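You operate a simulated robot arm through the tools that you are given. There is no shell and no other tool.

You run a simulated two-armed robot. Do the job below in one go: nothing can be reset, and whatever is moved stays where it is left.

Task
Blend at MID to a light froth, switch off, dial to OFF, lid off.
Fine: lay the lid on the bench.
Where things are to end (x, y in the base frame): jar lid within 0.06 m of [2.81, 0.12].

It is judged by the outcome, as a careful person would: the job done as asked, and still so three seconds after it is handed in. It fails if anything else is knocked over, pushed out of place, dropped, spilled or broken. Lids that push on must go on centred and level and be pressed home; caps that screw on are set level and turned clockwise until they are tight.

Robot
Two 7-joint arms with two-finger grippers on one trunk, on a base that drives. Base frame: it is fixed to the floor where the robot stands at the start and does not move with it; the origin is under the middle of the robot, x ahead of it, y to its left, z up. Lengths are in m, angles in rad, forces in N, time in s.
The left shoulder is at the start at [0.05, 0.191, 1.092], the right one opposite. With the tool pointing down near the work surface each hand reaches from about 0.1 to 0.74 m from the robot's upright axis, wherever it stands, measured 20 degrees to its own side. Places, roughly: bench top before the blender [2.8, 0.3, 0.8]; blender base [2.5, 0.3, 0.9]; blender jar [2.5, 0.25, 1]; blender switch [2.6, 0.3, 0.9]; blue switch [2.5, 0.4, 0.9]; jar lid (10x10x4 cm) [2.5, 0.2, 1.1]; speed dial [2.6, 0.3, 0.9]. Payload 2.69 kg a hand.
Tool frame (each hand has its own): the origin (TCP) lies between the finger pads and is the grasp point; the fingertips stand 0.02 m ahead of it; z points along the fingers, y is the line along which they close. The gripper opens to 0.1 m. The gripper's body begins 0.063 m behind the TCP.
Orientation is that of the tool frame in the base frame, as a unit quaternion [w, x, y, z]. With the fingers straight down and closing along the base's y, the tool's x points along the base's -x, its y along +y and its z along -z.

Tools
- The arms move only by the tool play_rows. It takes "left_commands", "right_commands" or both (then of equal length, played together; a hand with none holds still); each is one flat list of numbers, 7 for each row, row after row: the shift along the tool's x, y, z in units of 200 mm (1.0 is 200 mm), then the turn, a rotation vector about the tool's x, y, z in units of 180 degrees (1.0 is 180 degrees), then the gripper command, from -1 (fully open) to 1 (shut), values between in proportion. In form: [tx, ty, tz, wx, wy, wz, hand, tx, ty, tz, wx, wy, wz, hand, ...]. A call has 1 to 20 rows; each row is the pose to reach, as a shift and turn from the pose commanded when the call began, along the tool's axes at that moment. A call with a number of a shift or a turn outside -1 to 1 is refused whole. Each row takes 0.2 s and may step no farther than 0.05 m and 0.15 rad from the row before; otherwise, or with a gripper value out of range, the whole call is refused. Where a pose cannot be reached the arm comes as near as it can. A force on the tool above 40 N (or 10 N above the force at the start of the call, whichever is more), or a blocked arm, ends the call early, and 0.2 s more pass. Each finger travels about 0.153 m/s and halts on what it meets, pressing with about 31 N; the grip force reading is that of the motor and also rises with nothing between the fingers. The clock runs only during rows and for 0.2 s after the last one: add rows that repeat a pose to give the fingers time. It gives the time, the measured TCP pose, the force on the tool (base axes), the opening and the grip force at its end, in the units of the frame above (readings bear some noise), with the torque about the TCP (base axes, N m) and any sound that the robot's microphone picked up, and new pictures: "show" is both (left out), scene, wrist or none (wrist: the cameras of the hands that moved).
- Cameras (640 x 400 px; columns grow to the right, rows downward): "scene" is now at [0.1317, 0.0026, 1.2816]; the picture's right is [0.04, -1.00, 0.00], its down [-0.39, -0.02, -0.92] and it looks along [0.92, 0.04, -0.39] (base axes); focal length 258 px, centre (320, 200). "left" rides on the left gripper at [0.07, 0.019, -0.099] in its tool frame; the picture's right is [-0.26, 0.97, 0.00], its down [-0.75, -0.20, -0.63] and it looks along [-0.61, -0.16, 0.78] (tool axes); focal length 230 px, centre (320, 200). "right" rides on the right gripper at [0.07, -0.019, -0.099] in its tool frame; the picture's right is [0.26, 0.97, 0.00], its down [-0.75, 0.20, -0.63] and it looks along [-0.61, 0.16, 0.78] (tool axes); focal length 230 px, centre (320, 200). There is no depth. A picture from a camera that has moved, and an enlarged one, comes with that camera's place and axes in the base frame and with its lens.
- raise_lower(by): slides the trunk up (or, below 0, down) by that many m; the arms and the scene camera ride with it, the base frame stays. It gives what a move gives, with no picture.
- roll_base(legs): drives the robot by 1 to 6 legs, each [ahead, left, turn to the left] in m, m and rad, along the robot's own axes; the way and the turn of a leg run together, so that a leg with both is an arc; at most 1.5 m and 3.142 rad a leg. The arms and the cameras ride along, it lands a little off, and it stops where it bumps. It gives what a move gives, and a new picture of the scene camera.
- pan_tilt(pan, tilt): turns the head with the scene camera to pan (to the left, within 1.396 rad either way) and tilt (down, from -0.506 to 1.204), counted from straight ahead of the robot. It gives what a move gives, and a new picture of the scene camera.
- inspect(camera, box): a new picture of the part [left, top, right, bottom] of that camera's present view, enlarged. The clock stands still meanwhile.
- finish_job(): hands the job in; it is judged then, once.

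Places have to be worked out from the pictures, the camera data and where the tool is seen. Open the grippers and draw the arms clear of the work before you hand the job in, unless the task says otherwise.

The tools are called as a command line: name --argument value ..., lists and objects as JSON in quotes. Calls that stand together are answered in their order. play_rows: Moves the arms, as the interface text tells. Its arguments: {"type":"object","properties":{"left_commands":{"type":"array","items":{"type":"number"}},"right_commands":{"type":"array","items":{"type":"number"}},"show":{"type":"string","enum":["both","scene","wrist","none"]}},"required":[]} The other tools are called the same way: raise_lower (by) slides the trunk up or down; roll_base (legs) drives the base; pan_tilt (pan, tilt) turns the head that bears the scene camera; inspect (camera, box) takes an enlarged picture of a part of a camera's view; finish_job () hands the job in.

At the start:

```text
t: 0.0
left_ee_pos: [0.4087, 0.1776, 1.1043]
left_tool_rot: [-0.001, -0.001, 1.0, 0.0]
left_force: [0.3, -0.1, 0.3]
left_torque: [0.03, 0.01, 0.01]
left_width: 0.0999
left_grasp_force: 0.0
right_ee_pos: [0.4111, -0.1715, 1.1606]
right_tool_rot: [0.0, 0.001, 1.0, 0.0]
right_force: [-0.4, 0.1, 0.1]
right_torque: [-0.01, 0.02, -0.03]
right_width: 0.1001
right_grasp_force: 0.0
trunk travel left (down, up): [-0.15, 0.173]
robot x, y, heading: [0.0021, -0.0007, -0.0]
head pan, tilt: [0.038, 0.398]
```

scene: 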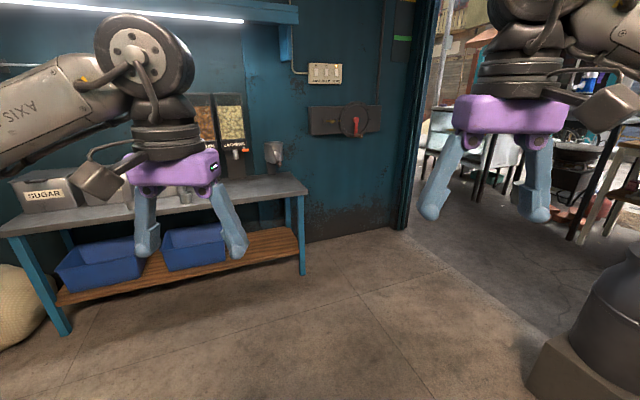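
right: 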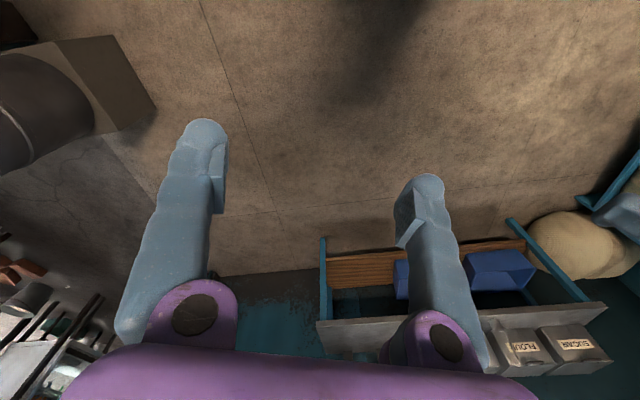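
left: 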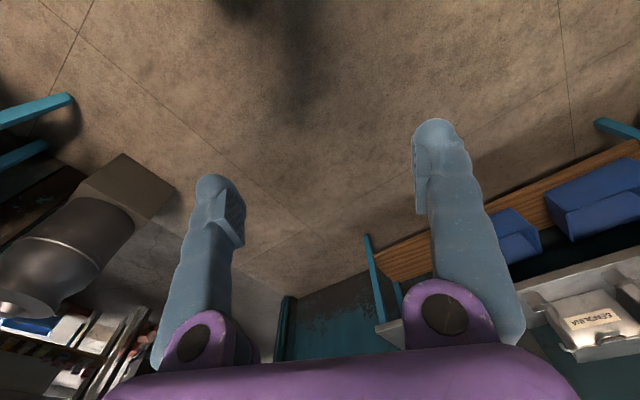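

The scene picture shows a bench on the left with a cup-like thing near its right end; I need a closer look to find the blender before moving.

inspect --camera "scene" --box '[180, 60, 420, 210]'

inspect --camera "scene" --box '[400, 0, 640, 250]'

```text
2.67 times, centred on (300, 135) of scene
camera zoom: at [0.1317, 0.0026, 1.2816], right [0.04, -1.0, 0.0], down [-0.39, -0.02, -0.92], along [0.92, 0.04, -0.39], focal length 687 px, centre (373, 373)
```

zoom: 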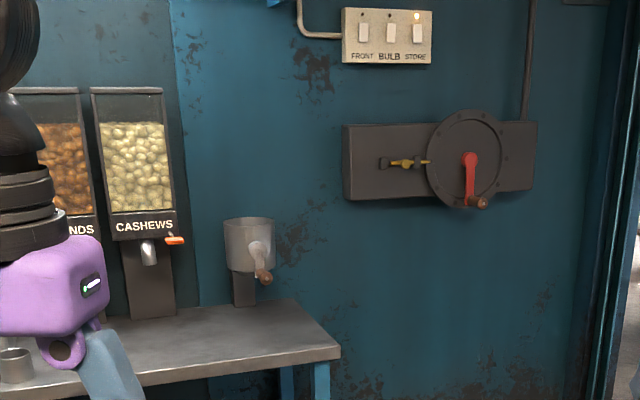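

```text
1.60 times, centred on (520, 125) of scene
camera zoom: at [0.1317, 0.0026, 1.2816], right [0.04, -1.0, 0.0], down [-0.39, -0.02, -0.92], along [0.92, 0.04, -0.39], focal length 412 px, centre (0, 320)
```

zoom: 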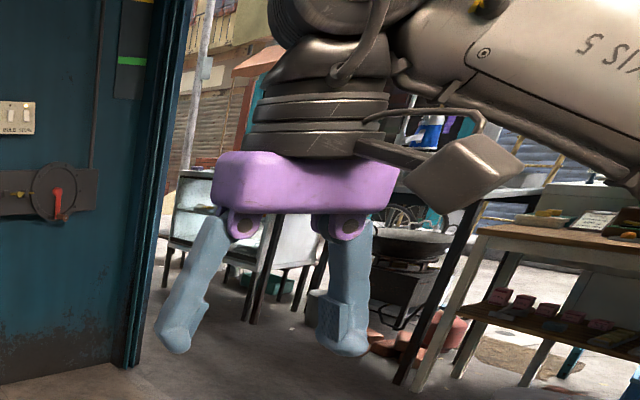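

The blender is not in this room: its listed place lies behind the blue wall, reached through the doorway at the right. I pan right to see the doorway and what lies beyond.

pan_tilt --pan -0.6 --tilt 0.35

pan_tilt --pan -1.2 --tilt 0.4

```text
t: 1.0
left_ee_pos: [0.4097, 0.1785, 1.1032]
left_tool_rot: [0.0, 0.0, 1.0, 0.0]
left_force: [-0.3, 0.2, -0.5]
left_torque: [0.02, 0.02, -0.01]
left_width: 0.1
left_grasp_force: 0.2
right_ee_pos: [0.4115, -0.1713, 1.1606]
right_tool_rot: [0.0, 0.001, 1.0, 0.0]
right_force: [0.5, 0.5, 0.1]
right_torque: [0.0, 0.01, 0.03]
right_width: 0.1001
right_grasp_force: 0.1
trunk travel left (down, up): [-0.15, 0.173]
robot x, y, heading: [-0.0022, -0.001, -0.002]
head pan, tilt: [-0.6, 0.351]
camera scene: at [0.116, -0.0535, 1.286], right [-0.56, -0.83, 0.0], down [-0.28, 0.19, -0.94], along [0.78, -0.53, -0.34], focal length 258 px, centre (320, 200)
```

scene: 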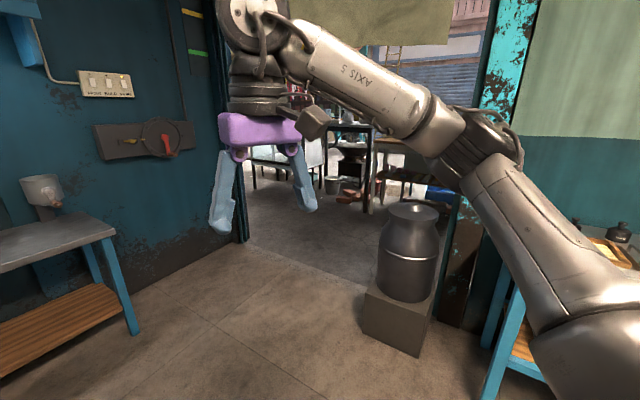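

```text
t: 2.0
left_ee_pos: [0.408, 0.1775, 1.1038]
left_tool_rot: [0.0, -0.001, 1.0, 0.0]
left_force: [0.3, 0.7, 0.2]
left_torque: [0.0, -0.01, 0.02]
left_width: 0.1
left_grasp_force: 0.0
right_ee_pos: [0.4117, -0.1707, 1.1613]
right_tool_rot: [-0.001, -0.001, 1.0, -0.001]
right_force: [0.6, -0.3, 0.7]
right_torque: [-0.03, 0.0, 0.0]
right_width: 0.1
right_grasp_force: 0.1
trunk travel left (down, up): [-0.15, 0.173]
robot x, y, heading: [-0.0031, -0.0008, 0.001]
head pan, tilt: [-1.201, 0.4]
camera scene: at [0.0727, -0.0873, 1.2815], right [-0.93, -0.36, 0.0], down [-0.14, 0.36, -0.92], along [0.33, -0.86, -0.39], focal length 258 px, centre (320, 200)
```

scene: 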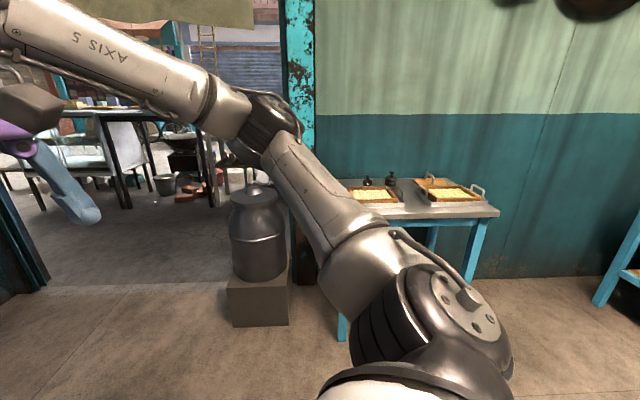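

The doorway is in the right-hand wall, free from the milk can at about (1.05, -1.2) to the corner jamb at about (2.5, -0.74). I drive first to about (1.35, -0.35) and turn to face through it.

pan_tilt --pan 0.0 --tilt 0.35

roll_base --legs '[[0, 0, -0.25], [1.4, 0, 0], [0, 0, -0.9]]'

```text
t: 3.4
left_ee_pos: [0.409, 0.1771, 1.1039]
left_tool_rot: [0.0, -0.002, 1.0, 0.0]
left_force: [-0.3, 0.8, 0.1]
left_torque: [-0.01, 0.0, 0.0]
left_width: 0.0999
left_grasp_force: 0.1
right_ee_pos: [0.4107, -0.1724, 1.1608]
right_tool_rot: [0.0, 0.0, 1.0, 0.0]
right_force: [-0.6, -0.5, -0.1]
right_torque: [-0.03, 0.0, -0.02]
right_width: 0.1003
right_grasp_force: 0.1
trunk travel left (down, up): [-0.15, 0.173]
robot x, y, heading: [-0.0003, 0.0016, 0.003]
head pan, tilt: [0.0, 0.351]
camera scene: at [0.1322, -0.0011, 1.286], right [0.0, -1.0, 0.0], down [-0.34, 0.0, -0.94], along [0.94, 0.0, -0.34], focal length 258 px, centre (320, 200)
```

scene: 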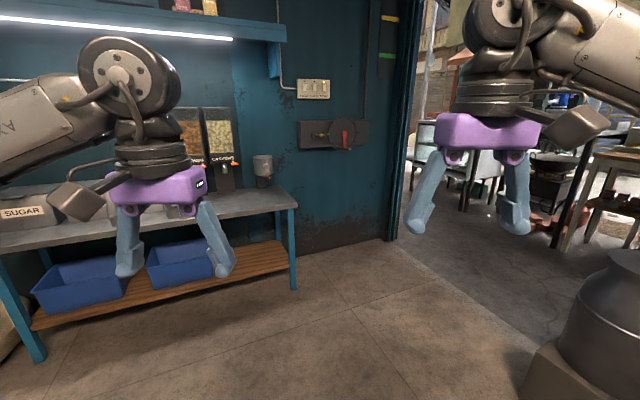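

```text
t: 13.7
left_ee_pos: [1.6871, -0.6401, 1.1035]
left_tool_rot: [0.0, 0.546, 0.838, 0.0]
left_force: [0.1, -0.3, 0.2]
left_torque: [0.03, 0.0, 0.0]
left_width: 0.1003
left_grasp_force: 0.1
right_ee_pos: [1.3672, -0.7825, 1.1604]
right_tool_rot: [0.0, 0.546, 0.838, 0.0]
right_force: [0.4, -0.4, 0.4]
right_torque: [0.0, 0.0, 0.0]
right_width: 0.0999
right_grasp_force: 0.1
trunk travel left (down, up): [-0.15, 0.173]
robot x, y, heading: [1.3606, -0.3372, -1.157]
head pan, tilt: [0.0, 0.351]
camera scene: at [1.4126, -0.4606, 1.286], right [-0.92, -0.4, 0.0], down [-0.14, 0.31, -0.94], along [0.38, -0.86, -0.34], focal length 258 px, centre (320, 200)
```

scene: 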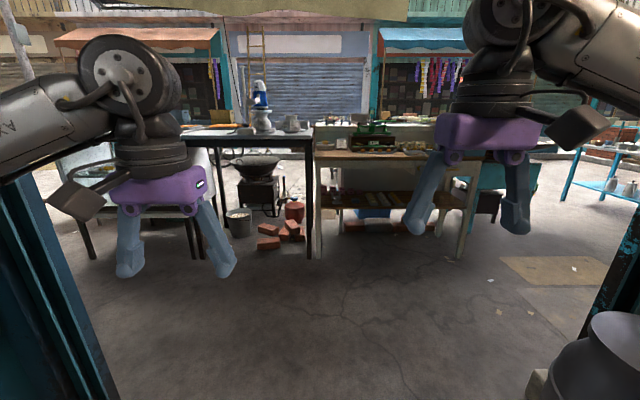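

There are tables outside at about y = -2.5; a blue and white thing stands on one of them. I take a closer look at it before going on.

inspect --camera "scene" --box '[180, 70, 340, 170]'

inspect --camera "scene" --box '[0, 100, 240, 300]'

```text
4.00 times, centred on (260, 120) of scene
camera zoom: at [1.4126, -0.4606, 1.286], right [-0.92, -0.4, 0.0], down [-0.14, 0.31, -0.94], along [0.38, -0.86, -0.34], focal length 1030 px, centre (560, 520)
```

zoom: 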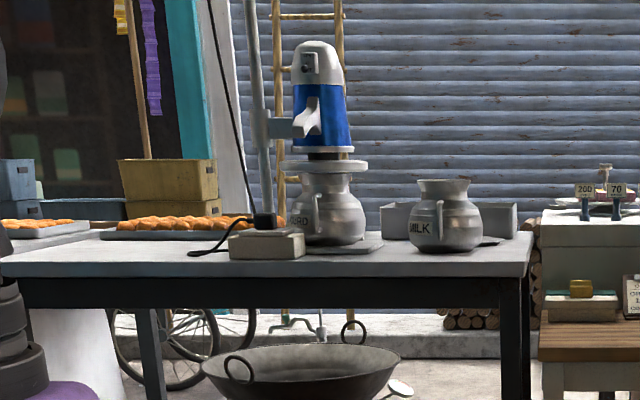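

```text
2.00 times, centred on (120, 200) of scene
camera zoom: at [1.4126, -0.4606, 1.286], right [-0.92, -0.4, 0.0], down [-0.14, 0.31, -0.94], along [0.38, -0.86, -0.34], focal length 515 px, centre (720, 200)
```

zoom: 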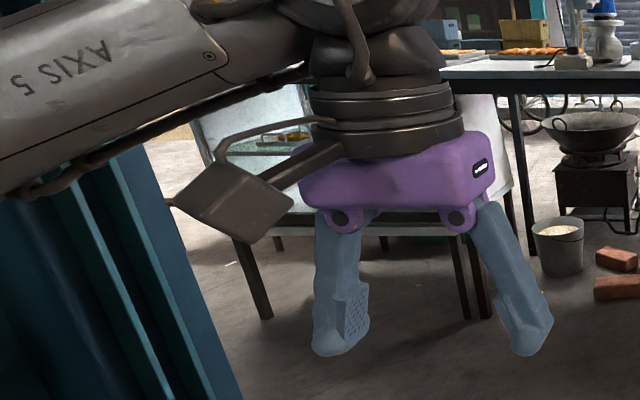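

That is a churner over a curd pot, not the blender, and it does not match the listed place. I go through the doorway to about (1.82, -1.4) and turn left to look along the outside of the wall.

roll_base --legs '[[1.15, 0, 0], [0, 0, 1.2]]'

```text
t: 22.6
left_ee_pos: [2.2359, -1.2091, 1.1034]
left_tool_rot: [0.0, -0.023, 1.0, 0.0]
left_force: [0.0, -0.9, 0.7]
left_torque: [0.02, 0.02, 0.03]
left_width: 0.0999
left_grasp_force: 0.1
right_ee_pos: [2.2523, -1.5578, 1.16]
right_tool_rot: [0.0, -0.022, 1.0, 0.0]
right_force: [0.3, 0.5, -0.5]
right_torque: [0.0, 0.03, -0.02]
right_width: 0.1003
right_grasp_force: 0.1
trunk travel left (down, up): [-0.15, 0.173]
robot x, y, heading: [1.8359, -1.4042, 0.044]
head pan, tilt: [0.0, 0.351]
camera scene: at [1.9668, -1.3993, 1.286], right [0.04, -1.0, 0.0], down [-0.34, -0.02, -0.94], along [0.94, 0.04, -0.34], focal length 258 px, centre (320, 200)
```

scene: 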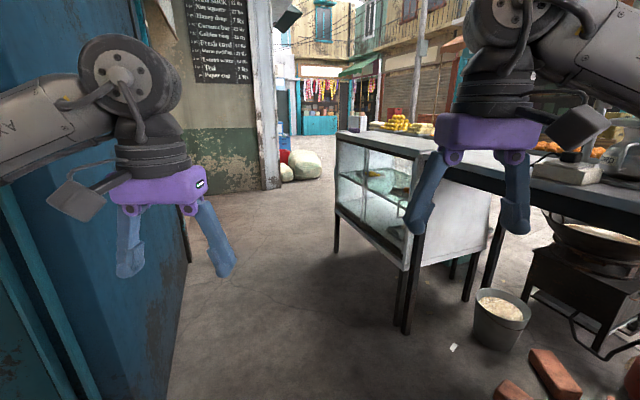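

The blue outer wall runs on the left with a glass counter to the right, leaving a corridor of about 1.2 m. I pan left to see the wall end and any entrance behind it.

pan_tilt --pan 0.6 --tilt 0.35

pan_tilt --pan 1.2 --tilt 0.5

```text
t: 23.6
left_ee_pos: [2.2344, -1.2099, 1.103]
left_tool_rot: [0.0, -0.023, 1.0, 0.001]
left_force: [0.1, -0.3, 0.4]
left_torque: [0.01, 0.01, -0.05]
left_width: 0.1001
left_grasp_force: 0.2
right_ee_pos: [2.2538, -1.5574, 1.1601]
right_tool_rot: [0.0, -0.022, 1.0, 0.0]
right_force: [0.1, 0.8, 0.1]
right_torque: [0.03, 0.0, -0.03]
right_width: 0.0999
right_grasp_force: 0.1
trunk travel left (down, up): [-0.15, 0.173]
robot x, y, heading: [1.8312, -1.4061, 0.048]
head pan, tilt: [0.6, 0.351]
camera scene: at [1.9482, -1.3476, 1.286], right [0.6, -0.8, 0.0], down [-0.27, -0.21, -0.94], along [0.75, 0.56, -0.34], focal length 258 px, centre (320, 200)
```

scene: 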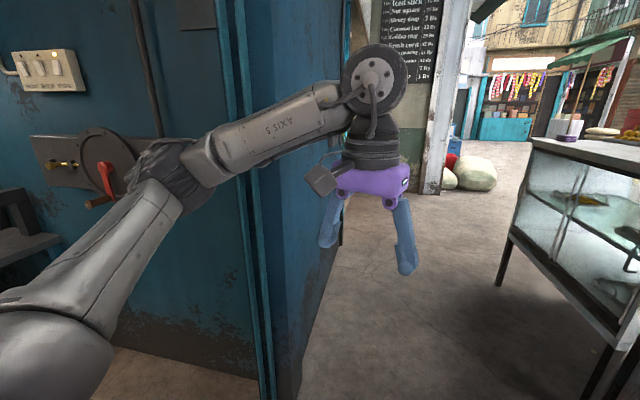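

```text
t: 24.6
left_ee_pos: [2.2346, -1.2093, 1.1041]
left_tool_rot: [0.0, -0.023, 1.0, 0.0]
left_force: [-0.4, -0.8, 0.2]
left_torque: [0.0, -0.01, -0.02]
left_width: 0.1001
left_grasp_force: 0.1
right_ee_pos: [2.2519, -1.5578, 1.1607]
right_tool_rot: [0.0, -0.022, 1.0, 0.001]
right_force: [-0.1, 0.7, -0.5]
right_torque: [-0.05, 0.03, -0.01]
right_width: 0.1
right_grasp_force: 0.1
trunk travel left (down, up): [-0.15, 0.173]
robot x, y, heading: [1.8343, -1.3996, 0.045]
head pan, tilt: [1.201, 0.499]
camera scene: at [1.903, -1.3174, 1.2723], right [0.95, -0.32, 0.0], down [-0.15, -0.45, -0.88], along [0.28, 0.83, -0.48], focal length 258 px, centre (320, 200)
```

scene: 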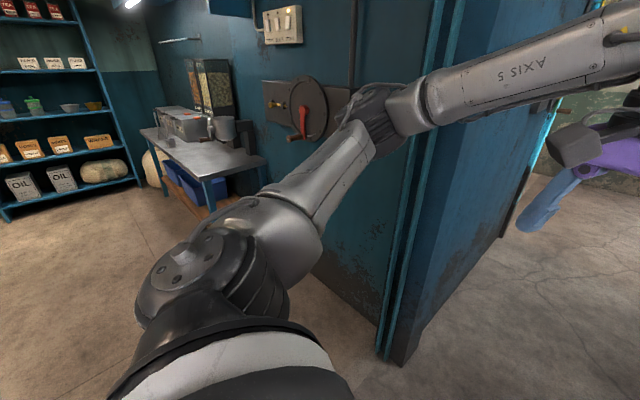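

The blue wall block runs from about (2.51, -0.78) to about (3.86, -0.16), then there seems to be an opening. I turn to run parallel to it, keeping about 0.65 m off, and advance.

pan_tilt --pan 0.0 --tilt 0.35

roll_base --legs '[[0, 0, 0.385], [0.4, -0.37, 0], [0.8, 0, 0]]'

```text
t: 26.0
left_ee_pos: [2.2346, -1.209, 1.1041]
left_tool_rot: [0.0, -0.023, 1.0, 0.0]
left_force: [0.2, 0.5, -0.6]
left_torque: [-0.04, 0.01, -0.01]
left_width: 0.1001
left_grasp_force: 0.1
right_ee_pos: [2.2522, -1.557, 1.1601]
right_tool_rot: [0.0, -0.022, 1.0, -0.001]
right_force: [0.2, -0.7, -0.5]
right_torque: [0.01, -0.04, 0.0]
right_width: 0.1001
right_grasp_force: 0.1
trunk travel left (down, up): [-0.15, 0.173]
robot x, y, heading: [1.8326, -1.4022, 0.039]
head pan, tilt: [0.0, 0.351]
camera scene: at [1.9668, -1.3993, 1.286], right [0.04, -1.0, 0.0], down [-0.34, -0.02, -0.94], along [0.94, 0.04, -0.34], focal length 258 px, centre (320, 200)
```

scene: 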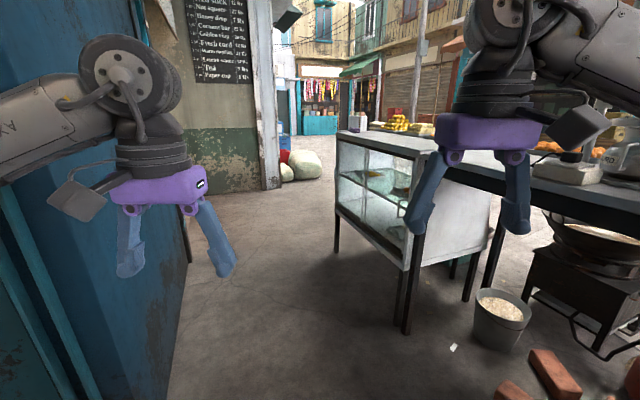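

```text
t: 34.6
left_ee_pos: [3.3448, -0.8591, 1.1028]
left_tool_rot: [0.0, -0.223, 0.975, 0.0]
left_force: [0.2, 0.5, 0.0]
left_torque: [0.0, -0.02, -0.01]
left_width: 0.0999
left_grasp_force: 0.2
right_ee_pos: [3.4967, -1.1737, 1.1613]
right_tool_rot: [0.0, -0.221, 0.975, 0.0]
right_force: [0.5, 0.1, 0.4]
right_torque: [-0.04, 0.01, -0.02]
right_width: 0.1
right_grasp_force: 0.1
trunk travel left (down, up): [-0.15, 0.173]
robot x, y, heading: [3.0513, -1.1937, 0.44]
head pan, tilt: [0.0, 0.351]
camera scene: at [3.1714, -1.1401, 1.2859], right [0.43, -0.9, 0.0], down [-0.31, -0.15, -0.94], along [0.85, 0.41, -0.34], focal length 258 px, centre (320, 200)
```

scene: 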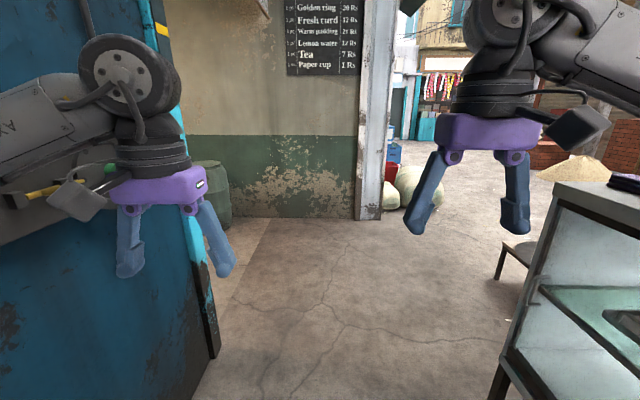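

The wall block ends at about (3.87, -0.17) and there is a wide opening to the chalkboard wall beyond. I drive on about 1.3 m and turn left to look in.

roll_base --legs '[[1.4, 0, 0], [0, 0, 1.3]]'

```text
t: 44.9
left_ee_pos: [4.0885, -0.2085, 1.1037]
left_tool_rot: [0.0, 0.769, -0.639, 0.0]
left_force: [-0.1, 0.2, 0.2]
left_torque: [0.0, -0.02, 0.0]
left_width: 0.0998
left_grasp_force: 0.0
right_ee_pos: [4.4298, -0.1439, 1.1603]
right_tool_rot: [0.0, 0.769, -0.639, 0.001]
right_force: [-0.1, 0.7, 0.0]
right_torque: [0.01, -0.02, 0.0]
right_width: 0.1001
right_grasp_force: 0.0
trunk travel left (down, up): [-0.15, 0.173]
robot x, y, heading: [4.3354, -0.5771, 1.75]
head pan, tilt: [0.0, 0.351]
camera scene: at [4.3115, -0.448, 1.286], right [0.98, 0.18, 0.0], down [0.06, -0.34, -0.94], along [-0.17, 0.92, -0.34], focal length 258 px, centre (320, 200)
```

scene: 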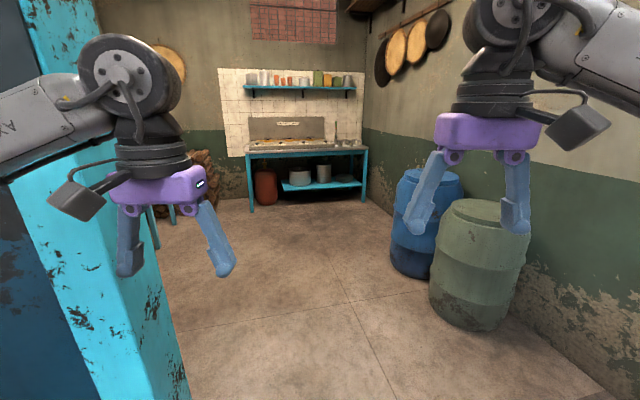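

I am at the entrance of a kitchen. The blender should be to the left, so I pan left.

pan_tilt --pan 0.7 --tilt 0.35

pan_tilt --pan 1.2 --tilt 0.35

```text
t: 46.0
left_ee_pos: [4.0874, -0.209, 1.1022]
left_tool_rot: [0.001, 0.769, -0.64, 0.0]
left_force: [-1.0, 0.8, 0.2]
left_torque: [0.03, 0.02, -0.01]
left_width: 0.1001
left_grasp_force: 0.0
right_ee_pos: [4.4301, -0.1441, 1.1607]
right_tool_rot: [0.0, 0.769, -0.64, 0.0]
right_force: [0.4, 0.6, 0.1]
right_torque: [0.0, 0.02, 0.0]
right_width: 0.0998
right_grasp_force: 0.1
trunk travel left (down, up): [-0.15, 0.173]
robot x, y, heading: [4.336, -0.578, 1.757]
head pan, tilt: [0.7, 0.351]
camera scene: at [4.2567, -0.4803, 1.286], right [0.64, 0.77, 0.0], down [0.27, -0.22, -0.94], along [-0.72, 0.6, -0.34], focal length 258 px, centre (320, 200)
```

scene: 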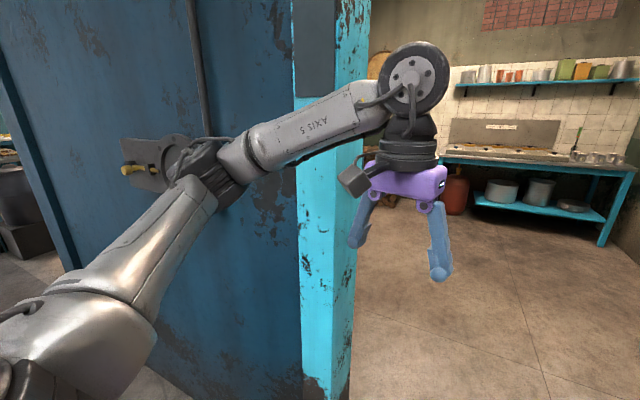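

```text
t: 46.9
left_ee_pos: [4.0884, -0.2084, 1.1043]
left_tool_rot: [0.0, 0.768, -0.64, 0.0]
left_force: [0.4, -0.5, 0.0]
left_torque: [0.03, 0.0, -0.04]
left_width: 0.0998
left_grasp_force: 0.0
right_ee_pos: [4.4301, -0.1424, 1.1614]
right_tool_rot: [0.0, 0.768, -0.64, 0.0]
right_force: [-0.2, 0.0, 0.3]
right_torque: [-0.01, 0.01, 0.03]
right_width: 0.1003
right_grasp_force: 0.0
trunk travel left (down, up): [-0.15, 0.173]
robot x, y, heading: [4.3366, -0.5813, 1.755]
head pan, tilt: [1.201, 0.351]
camera scene: at [4.2371, -0.5221, 1.286], right [0.19, 0.98, 0.0], down [0.34, -0.06, -0.94], along [-0.92, 0.18, -0.34], focal length 258 px, centre (320, 200)
```

scene: 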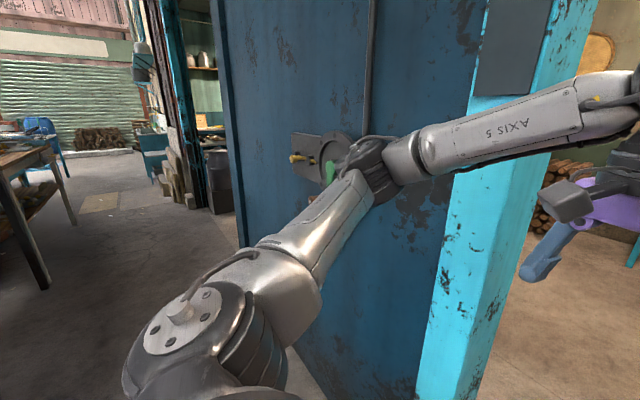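

The kitchen lies ahead; the post is close on my left, so I sidestep right, drive in and turn left to face the listed blender place.

pan_tilt --pan 0.0 --tilt 0.35

roll_base --legs '[[0.0, -0.35, 0], [0.9, 0, 0], [0, 0, 1.3]]'

```text
t: 48.3
left_ee_pos: [4.0869, -0.2089, 1.1036]
left_tool_rot: [0.0, 0.769, -0.64, 0.0]
left_force: [0.0, 0.5, 0.4]
left_torque: [0.02, 0.01, 0.01]
left_width: 0.1002
left_grasp_force: 0.1
right_ee_pos: [4.4314, -0.1425, 1.161]
right_tool_rot: [0.0, 0.768, -0.64, 0.0]
right_force: [0.2, -0.1, -0.1]
right_torque: [0.0, -0.01, 0.02]
right_width: 0.1
right_grasp_force: 0.0
trunk travel left (down, up): [-0.15, 0.173]
robot x, y, heading: [4.3357, -0.5804, 1.755]
head pan, tilt: [0.0, 0.351]
camera scene: at [4.3115, -0.448, 1.286], right [0.98, 0.18, 0.0], down [0.06, -0.34, -0.94], along [-0.17, 0.92, -0.34], focal length 258 px, centre (320, 200)
```

scene: 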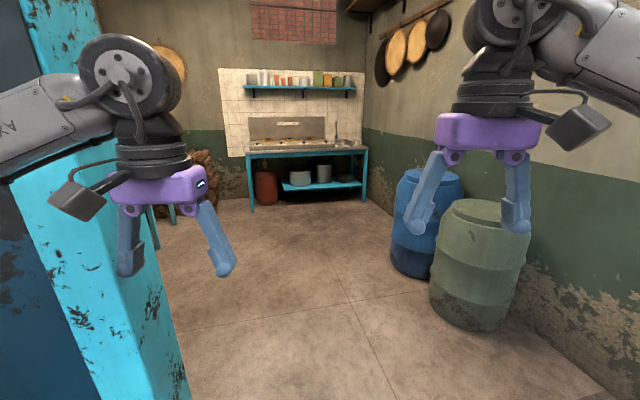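

```text
t: 59.6
left_ee_pos: [4.1, 0.2385, 1.1025]
left_tool_rot: [-0.001, 0.999, -0.039, 0.0]
left_force: [-0.2, -0.6, -0.4]
left_torque: [0.0, -0.01, 0.01]
left_width: 0.1
left_grasp_force: 0.0
right_ee_pos: [4.1249, 0.5857, 1.1611]
right_tool_rot: [0.0, 0.999, -0.039, 0.0]
right_force: [-0.6, -0.2, 0.3]
right_torque: [-0.01, -0.01, -0.01]
right_width: 0.1
right_grasp_force: 0.1
trunk travel left (down, up): [-0.15, 0.173]
robot x, y, heading: [4.5205, 0.3856, 3.065]
head pan, tilt: [0.0, 0.351]
camera scene: at [4.3869, 0.3929, 1.286], right [0.08, 1.0, 0.0], down [0.34, -0.03, -0.94], along [-0.94, 0.07, -0.34], focal length 258 px, centre (320, 200)
```

scene: 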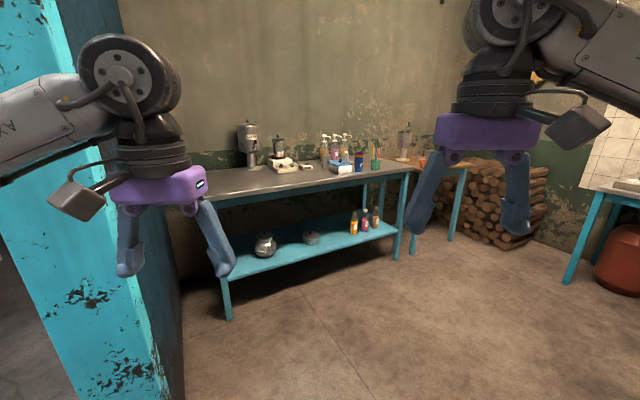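

Now the bench with the blender is in view straight ahead. I zoom in on the appliances.

inspect --camera "scene" --box '[200, 100, 420, 200]'

inspect --camera "scene" --box '[230, 115, 320, 180]'

```text
2.91 times, centred on (310, 150) of scene
camera zoom: at [4.3869, 0.3929, 1.286], right [0.08, 1.0, 0.0], down [0.34, -0.03, -0.94], along [-0.94, 0.07, -0.34], focal length 749 px, centre (349, 346)
```

zoom: 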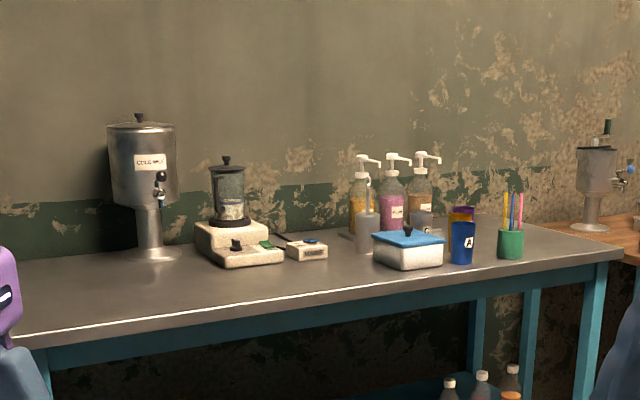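

```text
6.15 times, centred on (275, 148) of scene
camera zoom: at [4.3869, 0.3929, 1.286], right [0.08, 1.0, 0.0], down [0.34, -0.03, -0.94], along [-0.94, 0.07, -0.34], focal length 1585 px, centre (597, 523)
```

zoom: 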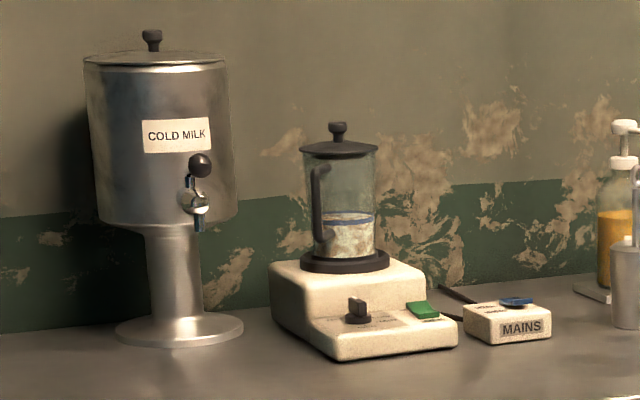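

The bench carries the blender (black dial, green rocker in front, glass jar with black lid), a MAINS box with a blue rocker on its right, and a cold-milk urn on its left. The bench is turned about 25 degrees, so I approach to about 1.1 m and square up to it.

roll_base --legs '[[1.0, -0.245, 0], [0, 0, 0.5]]'

inspect --camera "scene" --box '[200, 100, 440, 250]'

```text
t: 66.4
left_ee_pos: [3.2428, 0.3766, 1.1036]
left_tool_rot: [0.0, 0.976, 0.216, 0.0]
left_force: [0.7, -0.4, 0.1]
left_torque: [0.0, 0.01, -0.01]
left_width: 0.1001
left_grasp_force: 0.0
right_ee_pos: [3.0925, 0.6931, 1.1612]
right_tool_rot: [0.0, 0.977, 0.215, 0.0]
right_force: [1.1, 0.5, 0.2]
right_torque: [-0.02, -0.01, -0.01]
right_width: 0.1
right_grasp_force: 0.1
trunk travel left (down, up): [-0.15, 0.173]
robot x, y, heading: [3.5401, 0.708, -2.709]
head pan, tilt: [0.0, 0.351]
camera scene: at [3.4164, 0.6528, 1.286], right [-0.42, 0.91, 0.0], down [0.31, 0.15, -0.94], along [-0.85, -0.4, -0.34], focal length 258 px, centre (320, 200)
```

scene: 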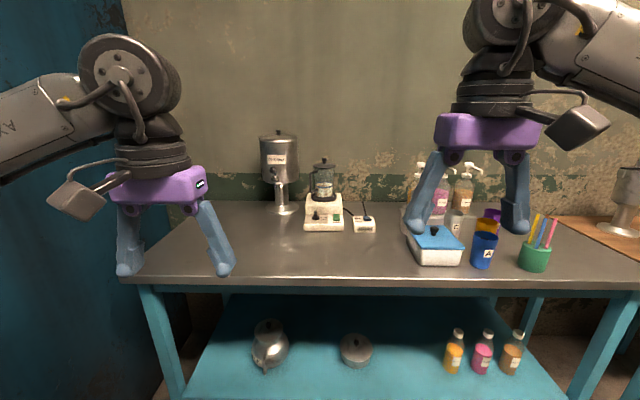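

```text
2.67 times, centred on (320, 175) of scene
camera zoom: at [3.4164, 0.6528, 1.286], right [-0.42, 0.91, 0.0], down [0.31, 0.15, -0.94], along [-0.85, -0.4, -0.34], focal length 687 px, centre (320, 267)
```

zoom: 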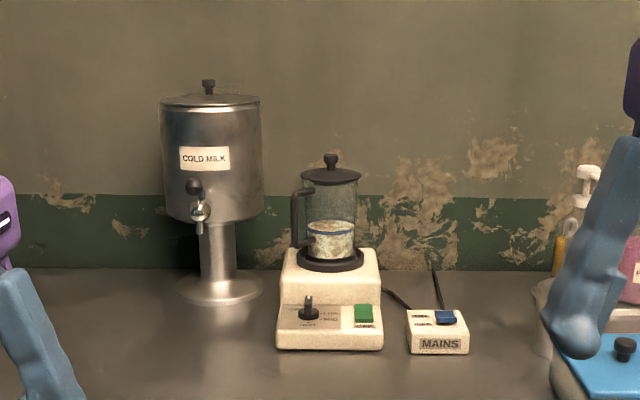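

I now face the bench squarely, about 0.73 m from its front edge, with the blender front about 1.1 m ahead. I look down to see how much room my base has before the bench.

pan_tilt --pan 0.0 --tilt 1.2

```text
t: 67.6
left_ee_pos: [3.2424, 0.3768, 1.1038]
left_tool_rot: [-0.001, 0.976, 0.216, -0.001]
left_force: [-0.2, -0.8, -0.4]
left_torque: [0.03, -0.01, 0.06]
left_width: 0.1001
left_grasp_force: 0.2
right_ee_pos: [3.0932, 0.6917, 1.1613]
right_tool_rot: [0.0, 0.977, 0.215, 0.0]
right_force: [-0.4, 0.2, 1.1]
right_torque: [0.0, -0.01, 0.0]
right_width: 0.1
right_grasp_force: 0.2
trunk travel left (down, up): [-0.15, 0.173]
robot x, y, heading: [3.5379, 0.7101, -2.707]
head pan, tilt: [0.0, 1.201]
camera scene: at [3.45, 0.6687, 1.2187], right [-0.42, 0.91, 0.0], down [0.84, 0.39, -0.36], along [-0.33, -0.15, -0.93], focal length 258 px, centre (320, 200)
```

scene: 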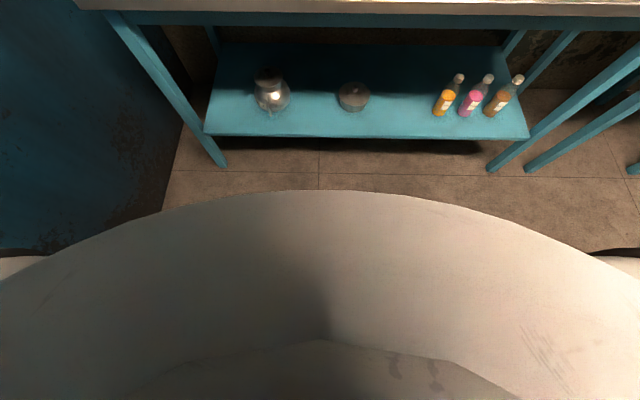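

The white curved shell below the camera may be torso or base; I look to the side and down to learn the base's extent.

pan_tilt --pan 0.8 --tilt 1.0

pan_tilt --pan -0.8 --tilt 1.0

```text
t: 68.7
left_ee_pos: [3.2419, 0.3763, 1.1036]
left_tool_rot: [0.0, 0.976, 0.217, 0.001]
left_force: [-0.2, -0.7, 0.3]
left_torque: [0.0, -0.01, 0.0]
left_width: 0.1
left_grasp_force: 0.0
right_ee_pos: [3.0932, 0.6921, 1.1612]
right_tool_rot: [0.0, 0.976, 0.216, 0.0]
right_force: [-0.5, 0.6, 0.0]
right_torque: [0.02, -0.01, -0.01]
right_width: 0.1001
right_grasp_force: 0.0
trunk travel left (down, up): [-0.15, 0.173]
robot x, y, heading: [3.5362, 0.7118, -2.705]
head pan, tilt: [0.799, 1.0]
camera scene: at [3.4776, 0.6266, 1.2312], right [-0.94, 0.33, 0.0], down [0.28, 0.79, -0.54], along [-0.18, -0.51, -0.84], focal length 258 px, centre (320, 200)
```

scene: 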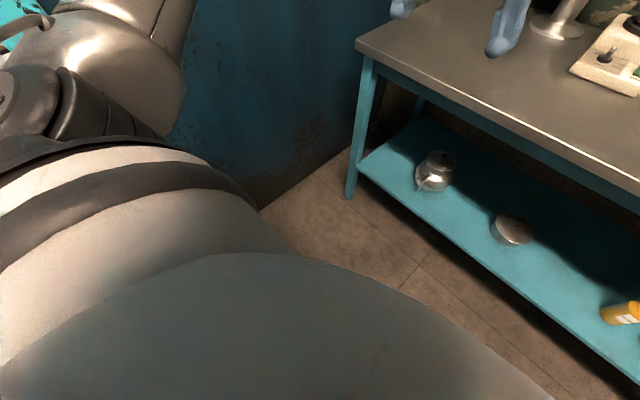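

```text
t: 70.4
left_ee_pos: [3.2426, 0.3776, 1.1035]
left_tool_rot: [0.0, 0.976, 0.217, 0.001]
left_force: [-0.9, -0.3, 0.2]
left_torque: [0.0, -0.01, 0.01]
left_width: 0.0998
left_grasp_force: 0.1
right_ee_pos: [3.0935, 0.6935, 1.1603]
right_tool_rot: [0.0, 0.976, 0.216, -0.001]
right_force: [0.0, 0.5, 0.2]
right_torque: [-0.03, -0.03, -0.01]
right_width: 0.1001
right_grasp_force: 0.1
trunk travel left (down, up): [-0.15, 0.173]
robot x, y, heading: [3.5404, 0.7106, -2.706]
head pan, tilt: [-0.799, 1.0]
camera scene: at [3.4356, 0.717, 1.2312], right [0.36, 0.93, 0.0], down [0.79, -0.3, -0.54], along [-0.5, 0.19, -0.84], focal length 258 px, centre (320, 200)
```

scene: 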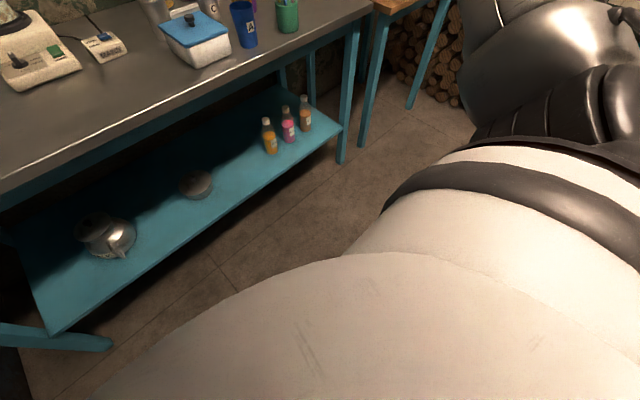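

The shell is just the torso; the base stays hidden beneath it. I drive 0.3 m nearer, with a small shift right, which keeps the base well short of the bench legs.

roll_base --legs '[[0.3, -0.05, 0]]'

pan_tilt --pan 0.0 --tilt 0.5

inspect --camera "scene" --box '[240, 100, 400, 200]'

```text
t: 72.5
left_ee_pos: [2.9339, 0.2985, 1.1035]
left_tool_rot: [0.001, 0.978, 0.209, 0.0]
left_force: [0.2, -0.4, -0.6]
left_torque: [0.0, 0.0, 0.02]
left_width: 0.0997
left_grasp_force: 0.1
right_ee_pos: [2.7901, 0.6172, 1.1605]
right_tool_rot: [0.0, 0.978, 0.207, 0.0]
right_force: [-0.1, -0.3, -0.1]
right_torque: [-0.03, -0.03, 0.0]
right_width: 0.1
right_grasp_force: 0.1
trunk travel left (down, up): [-0.15, 0.173]
robot x, y, heading: [3.2324, 0.627, -2.727]
head pan, tilt: [-0.799, 1.0]
camera scene: at [3.1322, 0.636, 1.2311], right [0.37, 0.93, 0.0], down [0.78, -0.31, -0.54], along [-0.5, 0.2, -0.84], focal length 258 px, centre (320, 200)
```

scene: 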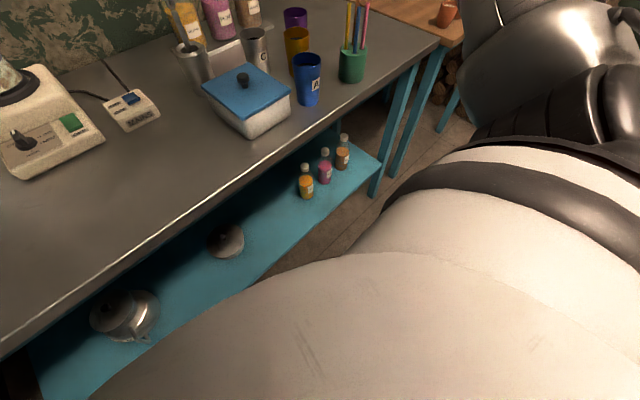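

```text
t: 73.6
left_ee_pos: [2.9355, 0.298, 1.1033]
left_tool_rot: [0.0, 0.978, 0.209, 0.0]
left_force: [0.1, -0.3, 0.1]
left_torque: [-0.03, 0.01, 0.01]
left_width: 0.1
left_grasp_force: 0.0
right_ee_pos: [2.7902, 0.6162, 1.1609]
right_tool_rot: [0.0, 0.978, 0.208, -0.001]
right_force: [0.7, -0.4, -0.2]
right_torque: [0.03, 0.0, 0.01]
right_width: 0.1001
right_grasp_force: 0.1
trunk travel left (down, up): [-0.15, 0.173]
robot x, y, heading: [3.2312, 0.6292, -2.72]
head pan, tilt: [0.0, 0.499]
camera scene: at [3.1143, 0.5733, 1.2723], right [-0.41, 0.91, 0.0], down [0.44, 0.19, -0.88], along [-0.8, -0.36, -0.48], focal length 258 px, centre (320, 200)
```

scene: 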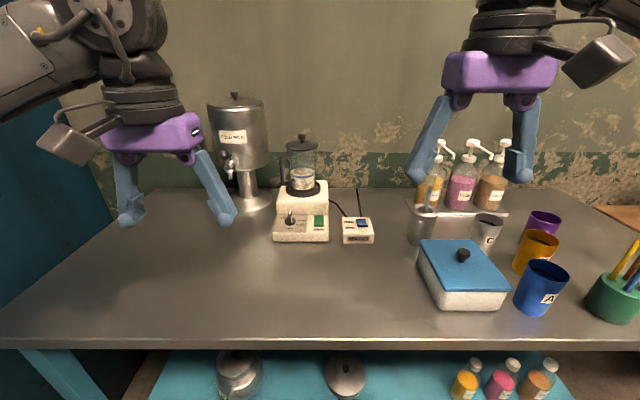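

```text
4.00 times, centred on (320, 150) of scene
camera zoom: at [3.1143, 0.5733, 1.2723], right [-0.41, 0.91, 0.0], down [0.44, 0.19, -0.88], along [-0.8, -0.36, -0.48], focal length 1030 px, centre (320, 400)
```

zoom: 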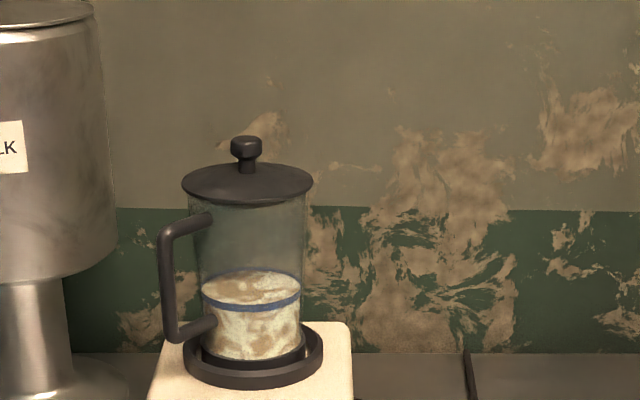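

The robot is at (3.23, 0.63) with the blender ahead. I zoom in on the control panel and MAINS box.

inspect --camera "scene" --box '[260, 180, 390, 260]'

inspect --camera "scene" --box '[265, 205, 335, 249]'

inspect --camera "scene" --box '[330, 205, 390, 249]'

```text
4.92 times, centred on (325, 220) of scene
camera zoom: at [3.1143, 0.5733, 1.2723], right [-0.41, 0.91, 0.0], down [0.44, 0.19, -0.88], along [-0.8, -0.36, -0.48], focal length 1268 px, centre (295, 102)
```

zoom: 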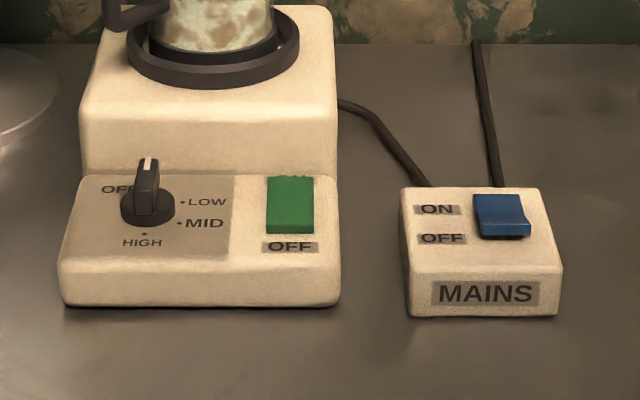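

```text
9.09 times, centred on (300, 227) of scene
camera zoom: at [3.1143, 0.5733, 1.2723], right [-0.41, 0.91, 0.0], down [0.44, 0.19, -0.88], along [-0.8, -0.36, -0.48], focal length 2341 px, centre (502, -46)
```

zoom: 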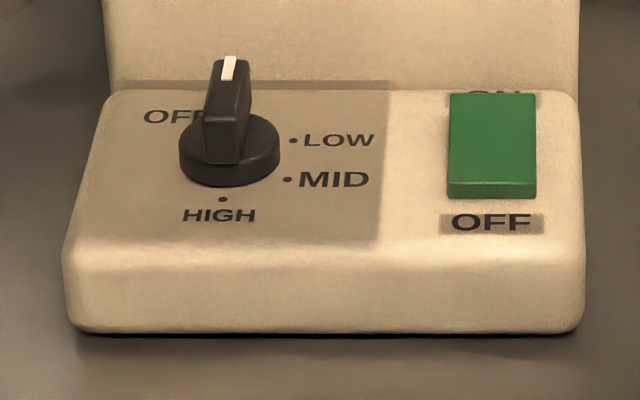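

```text
9.09 times, centred on (360, 227) of scene
camera zoom: at [3.1143, 0.5733, 1.2723], right [-0.41, 0.91, 0.0], down [0.44, 0.19, -0.88], along [-0.8, -0.36, -0.48], focal length 2341 px, centre (-44, -46)
```

zoom: 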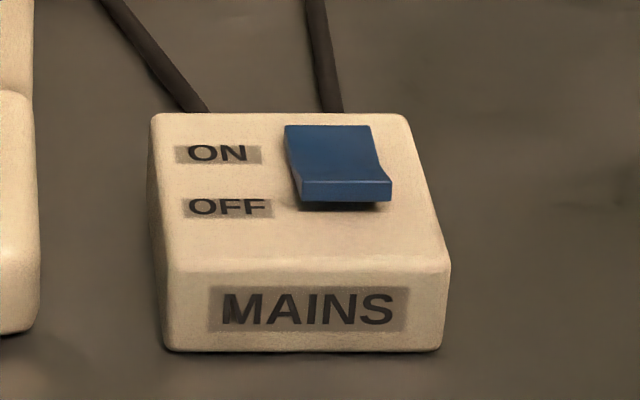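

The dial is at OFF (pointer straight back; LOW, MID, HIGH follow clockwise), the MAINS rocker seems pressed at ON, and the green rocker needs a closer look. Before going nearer I want to know my base's size, so I back off a little and turn the left wrist camera toward it.

roll_base --legs '[[-0.35, 0, 0]]'

play_rows --left_commands '[0, 0, 0, 0, 0.045, 0, -1, 0, 0, 0, 0, 0.09, 0, -1, 0, 0, 0, 0, 0.135, 0, -1, 0, 0, 0, 0, 0.18, 0, -1, 0, 0, 0, 0, 0.225, 0, -1, 0, 0, 0, 0, 0.27, 0, -1, 0, 0, 0, 0, 0.315, 0, -1, 0, 0, 0, 0, 0.36, 0, -1, 0, 0, 0, 0, 0.4, 0, -1]' --show "wrist"

```text
t: 75.9
left_ee_pos: [3.2531, 0.4417, 1.1037]
left_tool_rot: [0.0, 0.978, 0.207, -0.001]
left_force: [0.1, 1.0, -0.1]
left_torque: [-0.02, -0.01, -0.03]
left_width: 0.0998
left_grasp_force: 0.0
right_ee_pos: [3.1109, 0.7604, 1.1608]
right_tool_rot: [0.0, 0.978, 0.207, -0.001]
right_force: [-0.5, -0.6, -0.3]
right_torque: [-0.02, -0.01, -0.01]
right_width: 0.1001
right_grasp_force: 0.2
trunk travel left (down, up): [-0.15, 0.173]
robot x, y, heading: [3.5577, 0.767, -2.724]
head pan, tilt: [0.0, 0.499]
camera scene: at [3.4349, 0.7161, 1.2724], right [-0.41, 0.91, 0.0], down [0.44, 0.19, -0.88], along [-0.8, -0.36, -0.48], focal length 258 px, centre (320, 200)
```

scene: 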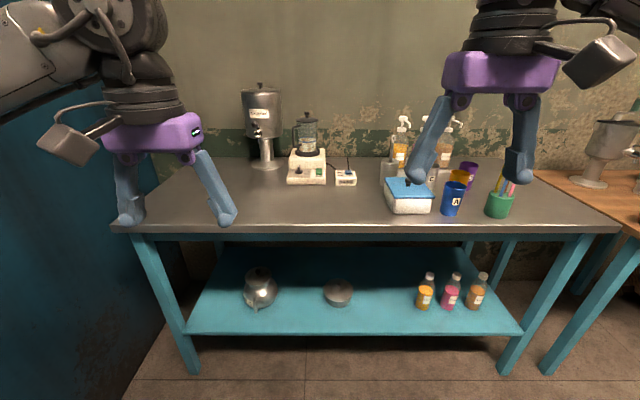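

```text
t: 77.9
left_ee_pos: [3.315, 0.4556, 1.0308]
left_tool_rot: [-0.12, 0.806, 0.172, 0.553]
left_force: [1.4, -0.7, 0.2]
left_torque: [0.03, 0.0, 0.03]
left_width: 0.1002
left_grasp_force: 0.1
left hand out of reach, approached as far as the arm can: row 7, 8, 9
right_ee_pos: [3.1108, 0.7581, 1.1617]
right_tool_rot: [0.0, 0.978, 0.207, 0.0]
right_force: [0.1, -0.9, 0.3]
right_torque: [0.01, 0.04, 0.03]
right_width: 0.1001
right_grasp_force: 0.0
trunk travel left (down, up): [-0.15, 0.173]
robot x, y, heading: [3.5554, 0.7702, -2.724]
head pan, tilt: [0.0, 0.499]
camera left: at [3.2598, 0.4115, 1.1305], right [0.31, -0.92, -0.24], down [-0.86, -0.17, -0.47], along [0.4, 0.36, -0.85], focal length 230 px, centre (320, 200)
```

left: 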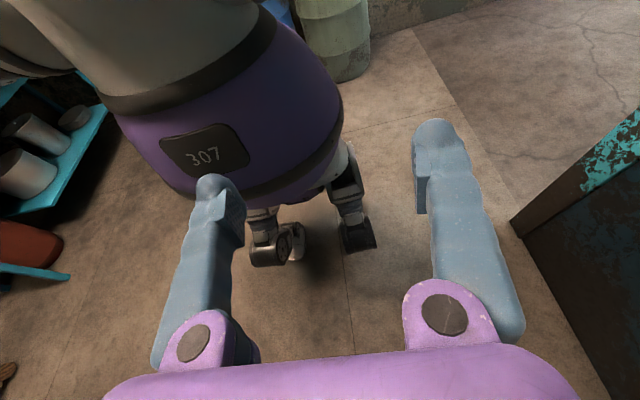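

The wheels and trunk are slim: the torso front is only about 0.155 m ahead of my axis, so I can stand with the bench edge about 0.22 m away. I turn the left hand back first.

play_rows --left_commands '[0, 0, 0, 0, -0.045, 0, -1, 0, 0, 0, 0, -0.09, 0, -1, 0, 0, 0, 0, -0.135, 0, -1, 0, 0, 0, 0, -0.18, 0, -1, 0, 0, 0, 0, -0.225, 0, -1, 0, 0, 0, 0, -0.27, 0, -1, 0, 0, 0, 0, -0.315, 0, -1, 0, 0, 0, 0, -0.36, 0, -1, 0, 0, 0, 0, -0.4, 0, -1, 0, 0, 0, 0, -0.4, 0, -1]' --show "none"

```text
t: 80.1
left_ee_pos: [3.3124, 0.4567, 1.03]
left_tool_rot: [0.006, 0.978, 0.208, -0.027]
left_force: [0.4, 0.1, -0.4]
left_torque: [-0.01, -0.02, 0.03]
left_width: 0.0998
left_grasp_force: 0.1
right_ee_pos: [3.1094, 0.7583, 1.1611]
right_tool_rot: [0.0, 0.978, 0.206, 0.0]
right_force: [0.0, 0.3, 0.1]
right_torque: [-0.05, 0.01, -0.02]
right_width: 0.1001
right_grasp_force: 0.1
trunk travel left (down, up): [-0.15, 0.173]
robot x, y, heading: [3.5577, 0.7691, -2.726]
head pan, tilt: [0.0, 0.499]
```

The left hand is back to pointing down, just lower. I lift it by 0.12 m and then drive forward about 0.52 m.

play_rows --left_commands '[0, 0, -0.2, 0, 0.0086, 0, -1, 0, 0, -0.4, 0, 0.0173, 0, -1, 0, 0, -0.6, 0, 0.0173, 0, -1, 0, 0, -0.6, 0, 0.0173, 0, -1]' --show "none"

roll_base --legs '[[0.52, 0, 0]]'

```text
t: 81.1
left_ee_pos: [3.3175, 0.459, 1.1498]
left_tool_rot: [0.0, 0.978, 0.208, 0.0]
left_force: [-0.6, -0.9, 0.0]
left_torque: [0.03, 0.01, 0.0]
left_width: 0.1
left_grasp_force: 0.0
right_ee_pos: [3.1102, 0.759, 1.1612]
right_tool_rot: [0.0, 0.978, 0.207, 0.0]
right_force: [0.3, -0.6, 0.5]
right_torque: [0.02, -0.02, -0.04]
right_width: 0.1003
right_grasp_force: 0.1
trunk travel left (down, up): [-0.15, 0.173]
robot x, y, heading: [3.5566, 0.7698, -2.722]
head pan, tilt: [0.0, 0.499]
```

```text
t: 83.6
left_ee_pos: [2.9365, 0.2898, 1.1486]
left_tool_rot: [0.0, 0.978, 0.209, 0.0]
left_force: [0.7, -0.5, -0.1]
left_torque: [-0.02, 0.0, 0.0]
left_width: 0.0997
left_grasp_force: 0.0
right_ee_pos: [2.7279, 0.5888, 1.1611]
right_tool_rot: [0.0, 0.978, 0.207, 0.0]
right_force: [0.1, -0.1, 0.4]
right_torque: [-0.04, 0.04, 0.0]
right_width: 0.0996
right_grasp_force: 0.1
trunk travel left (down, up): [-0.15, 0.173]
robot x, y, heading: [3.1708, 0.6047, -2.722]
head pan, tilt: [0.0, 0.499]
stopped in leg 1: the robot was blocked; the commanded pose is now the measured one
camera scene: at [3.0534, 0.5463, 1.2725], right [-0.41, 0.91, 0.0], down [0.44, 0.19, -0.88], along [-0.8, -0.36, -0.48], focal length 258 px, centre (320, 200)
```

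scene: 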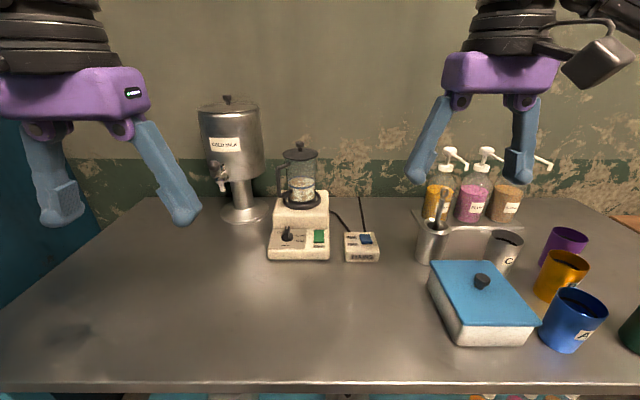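

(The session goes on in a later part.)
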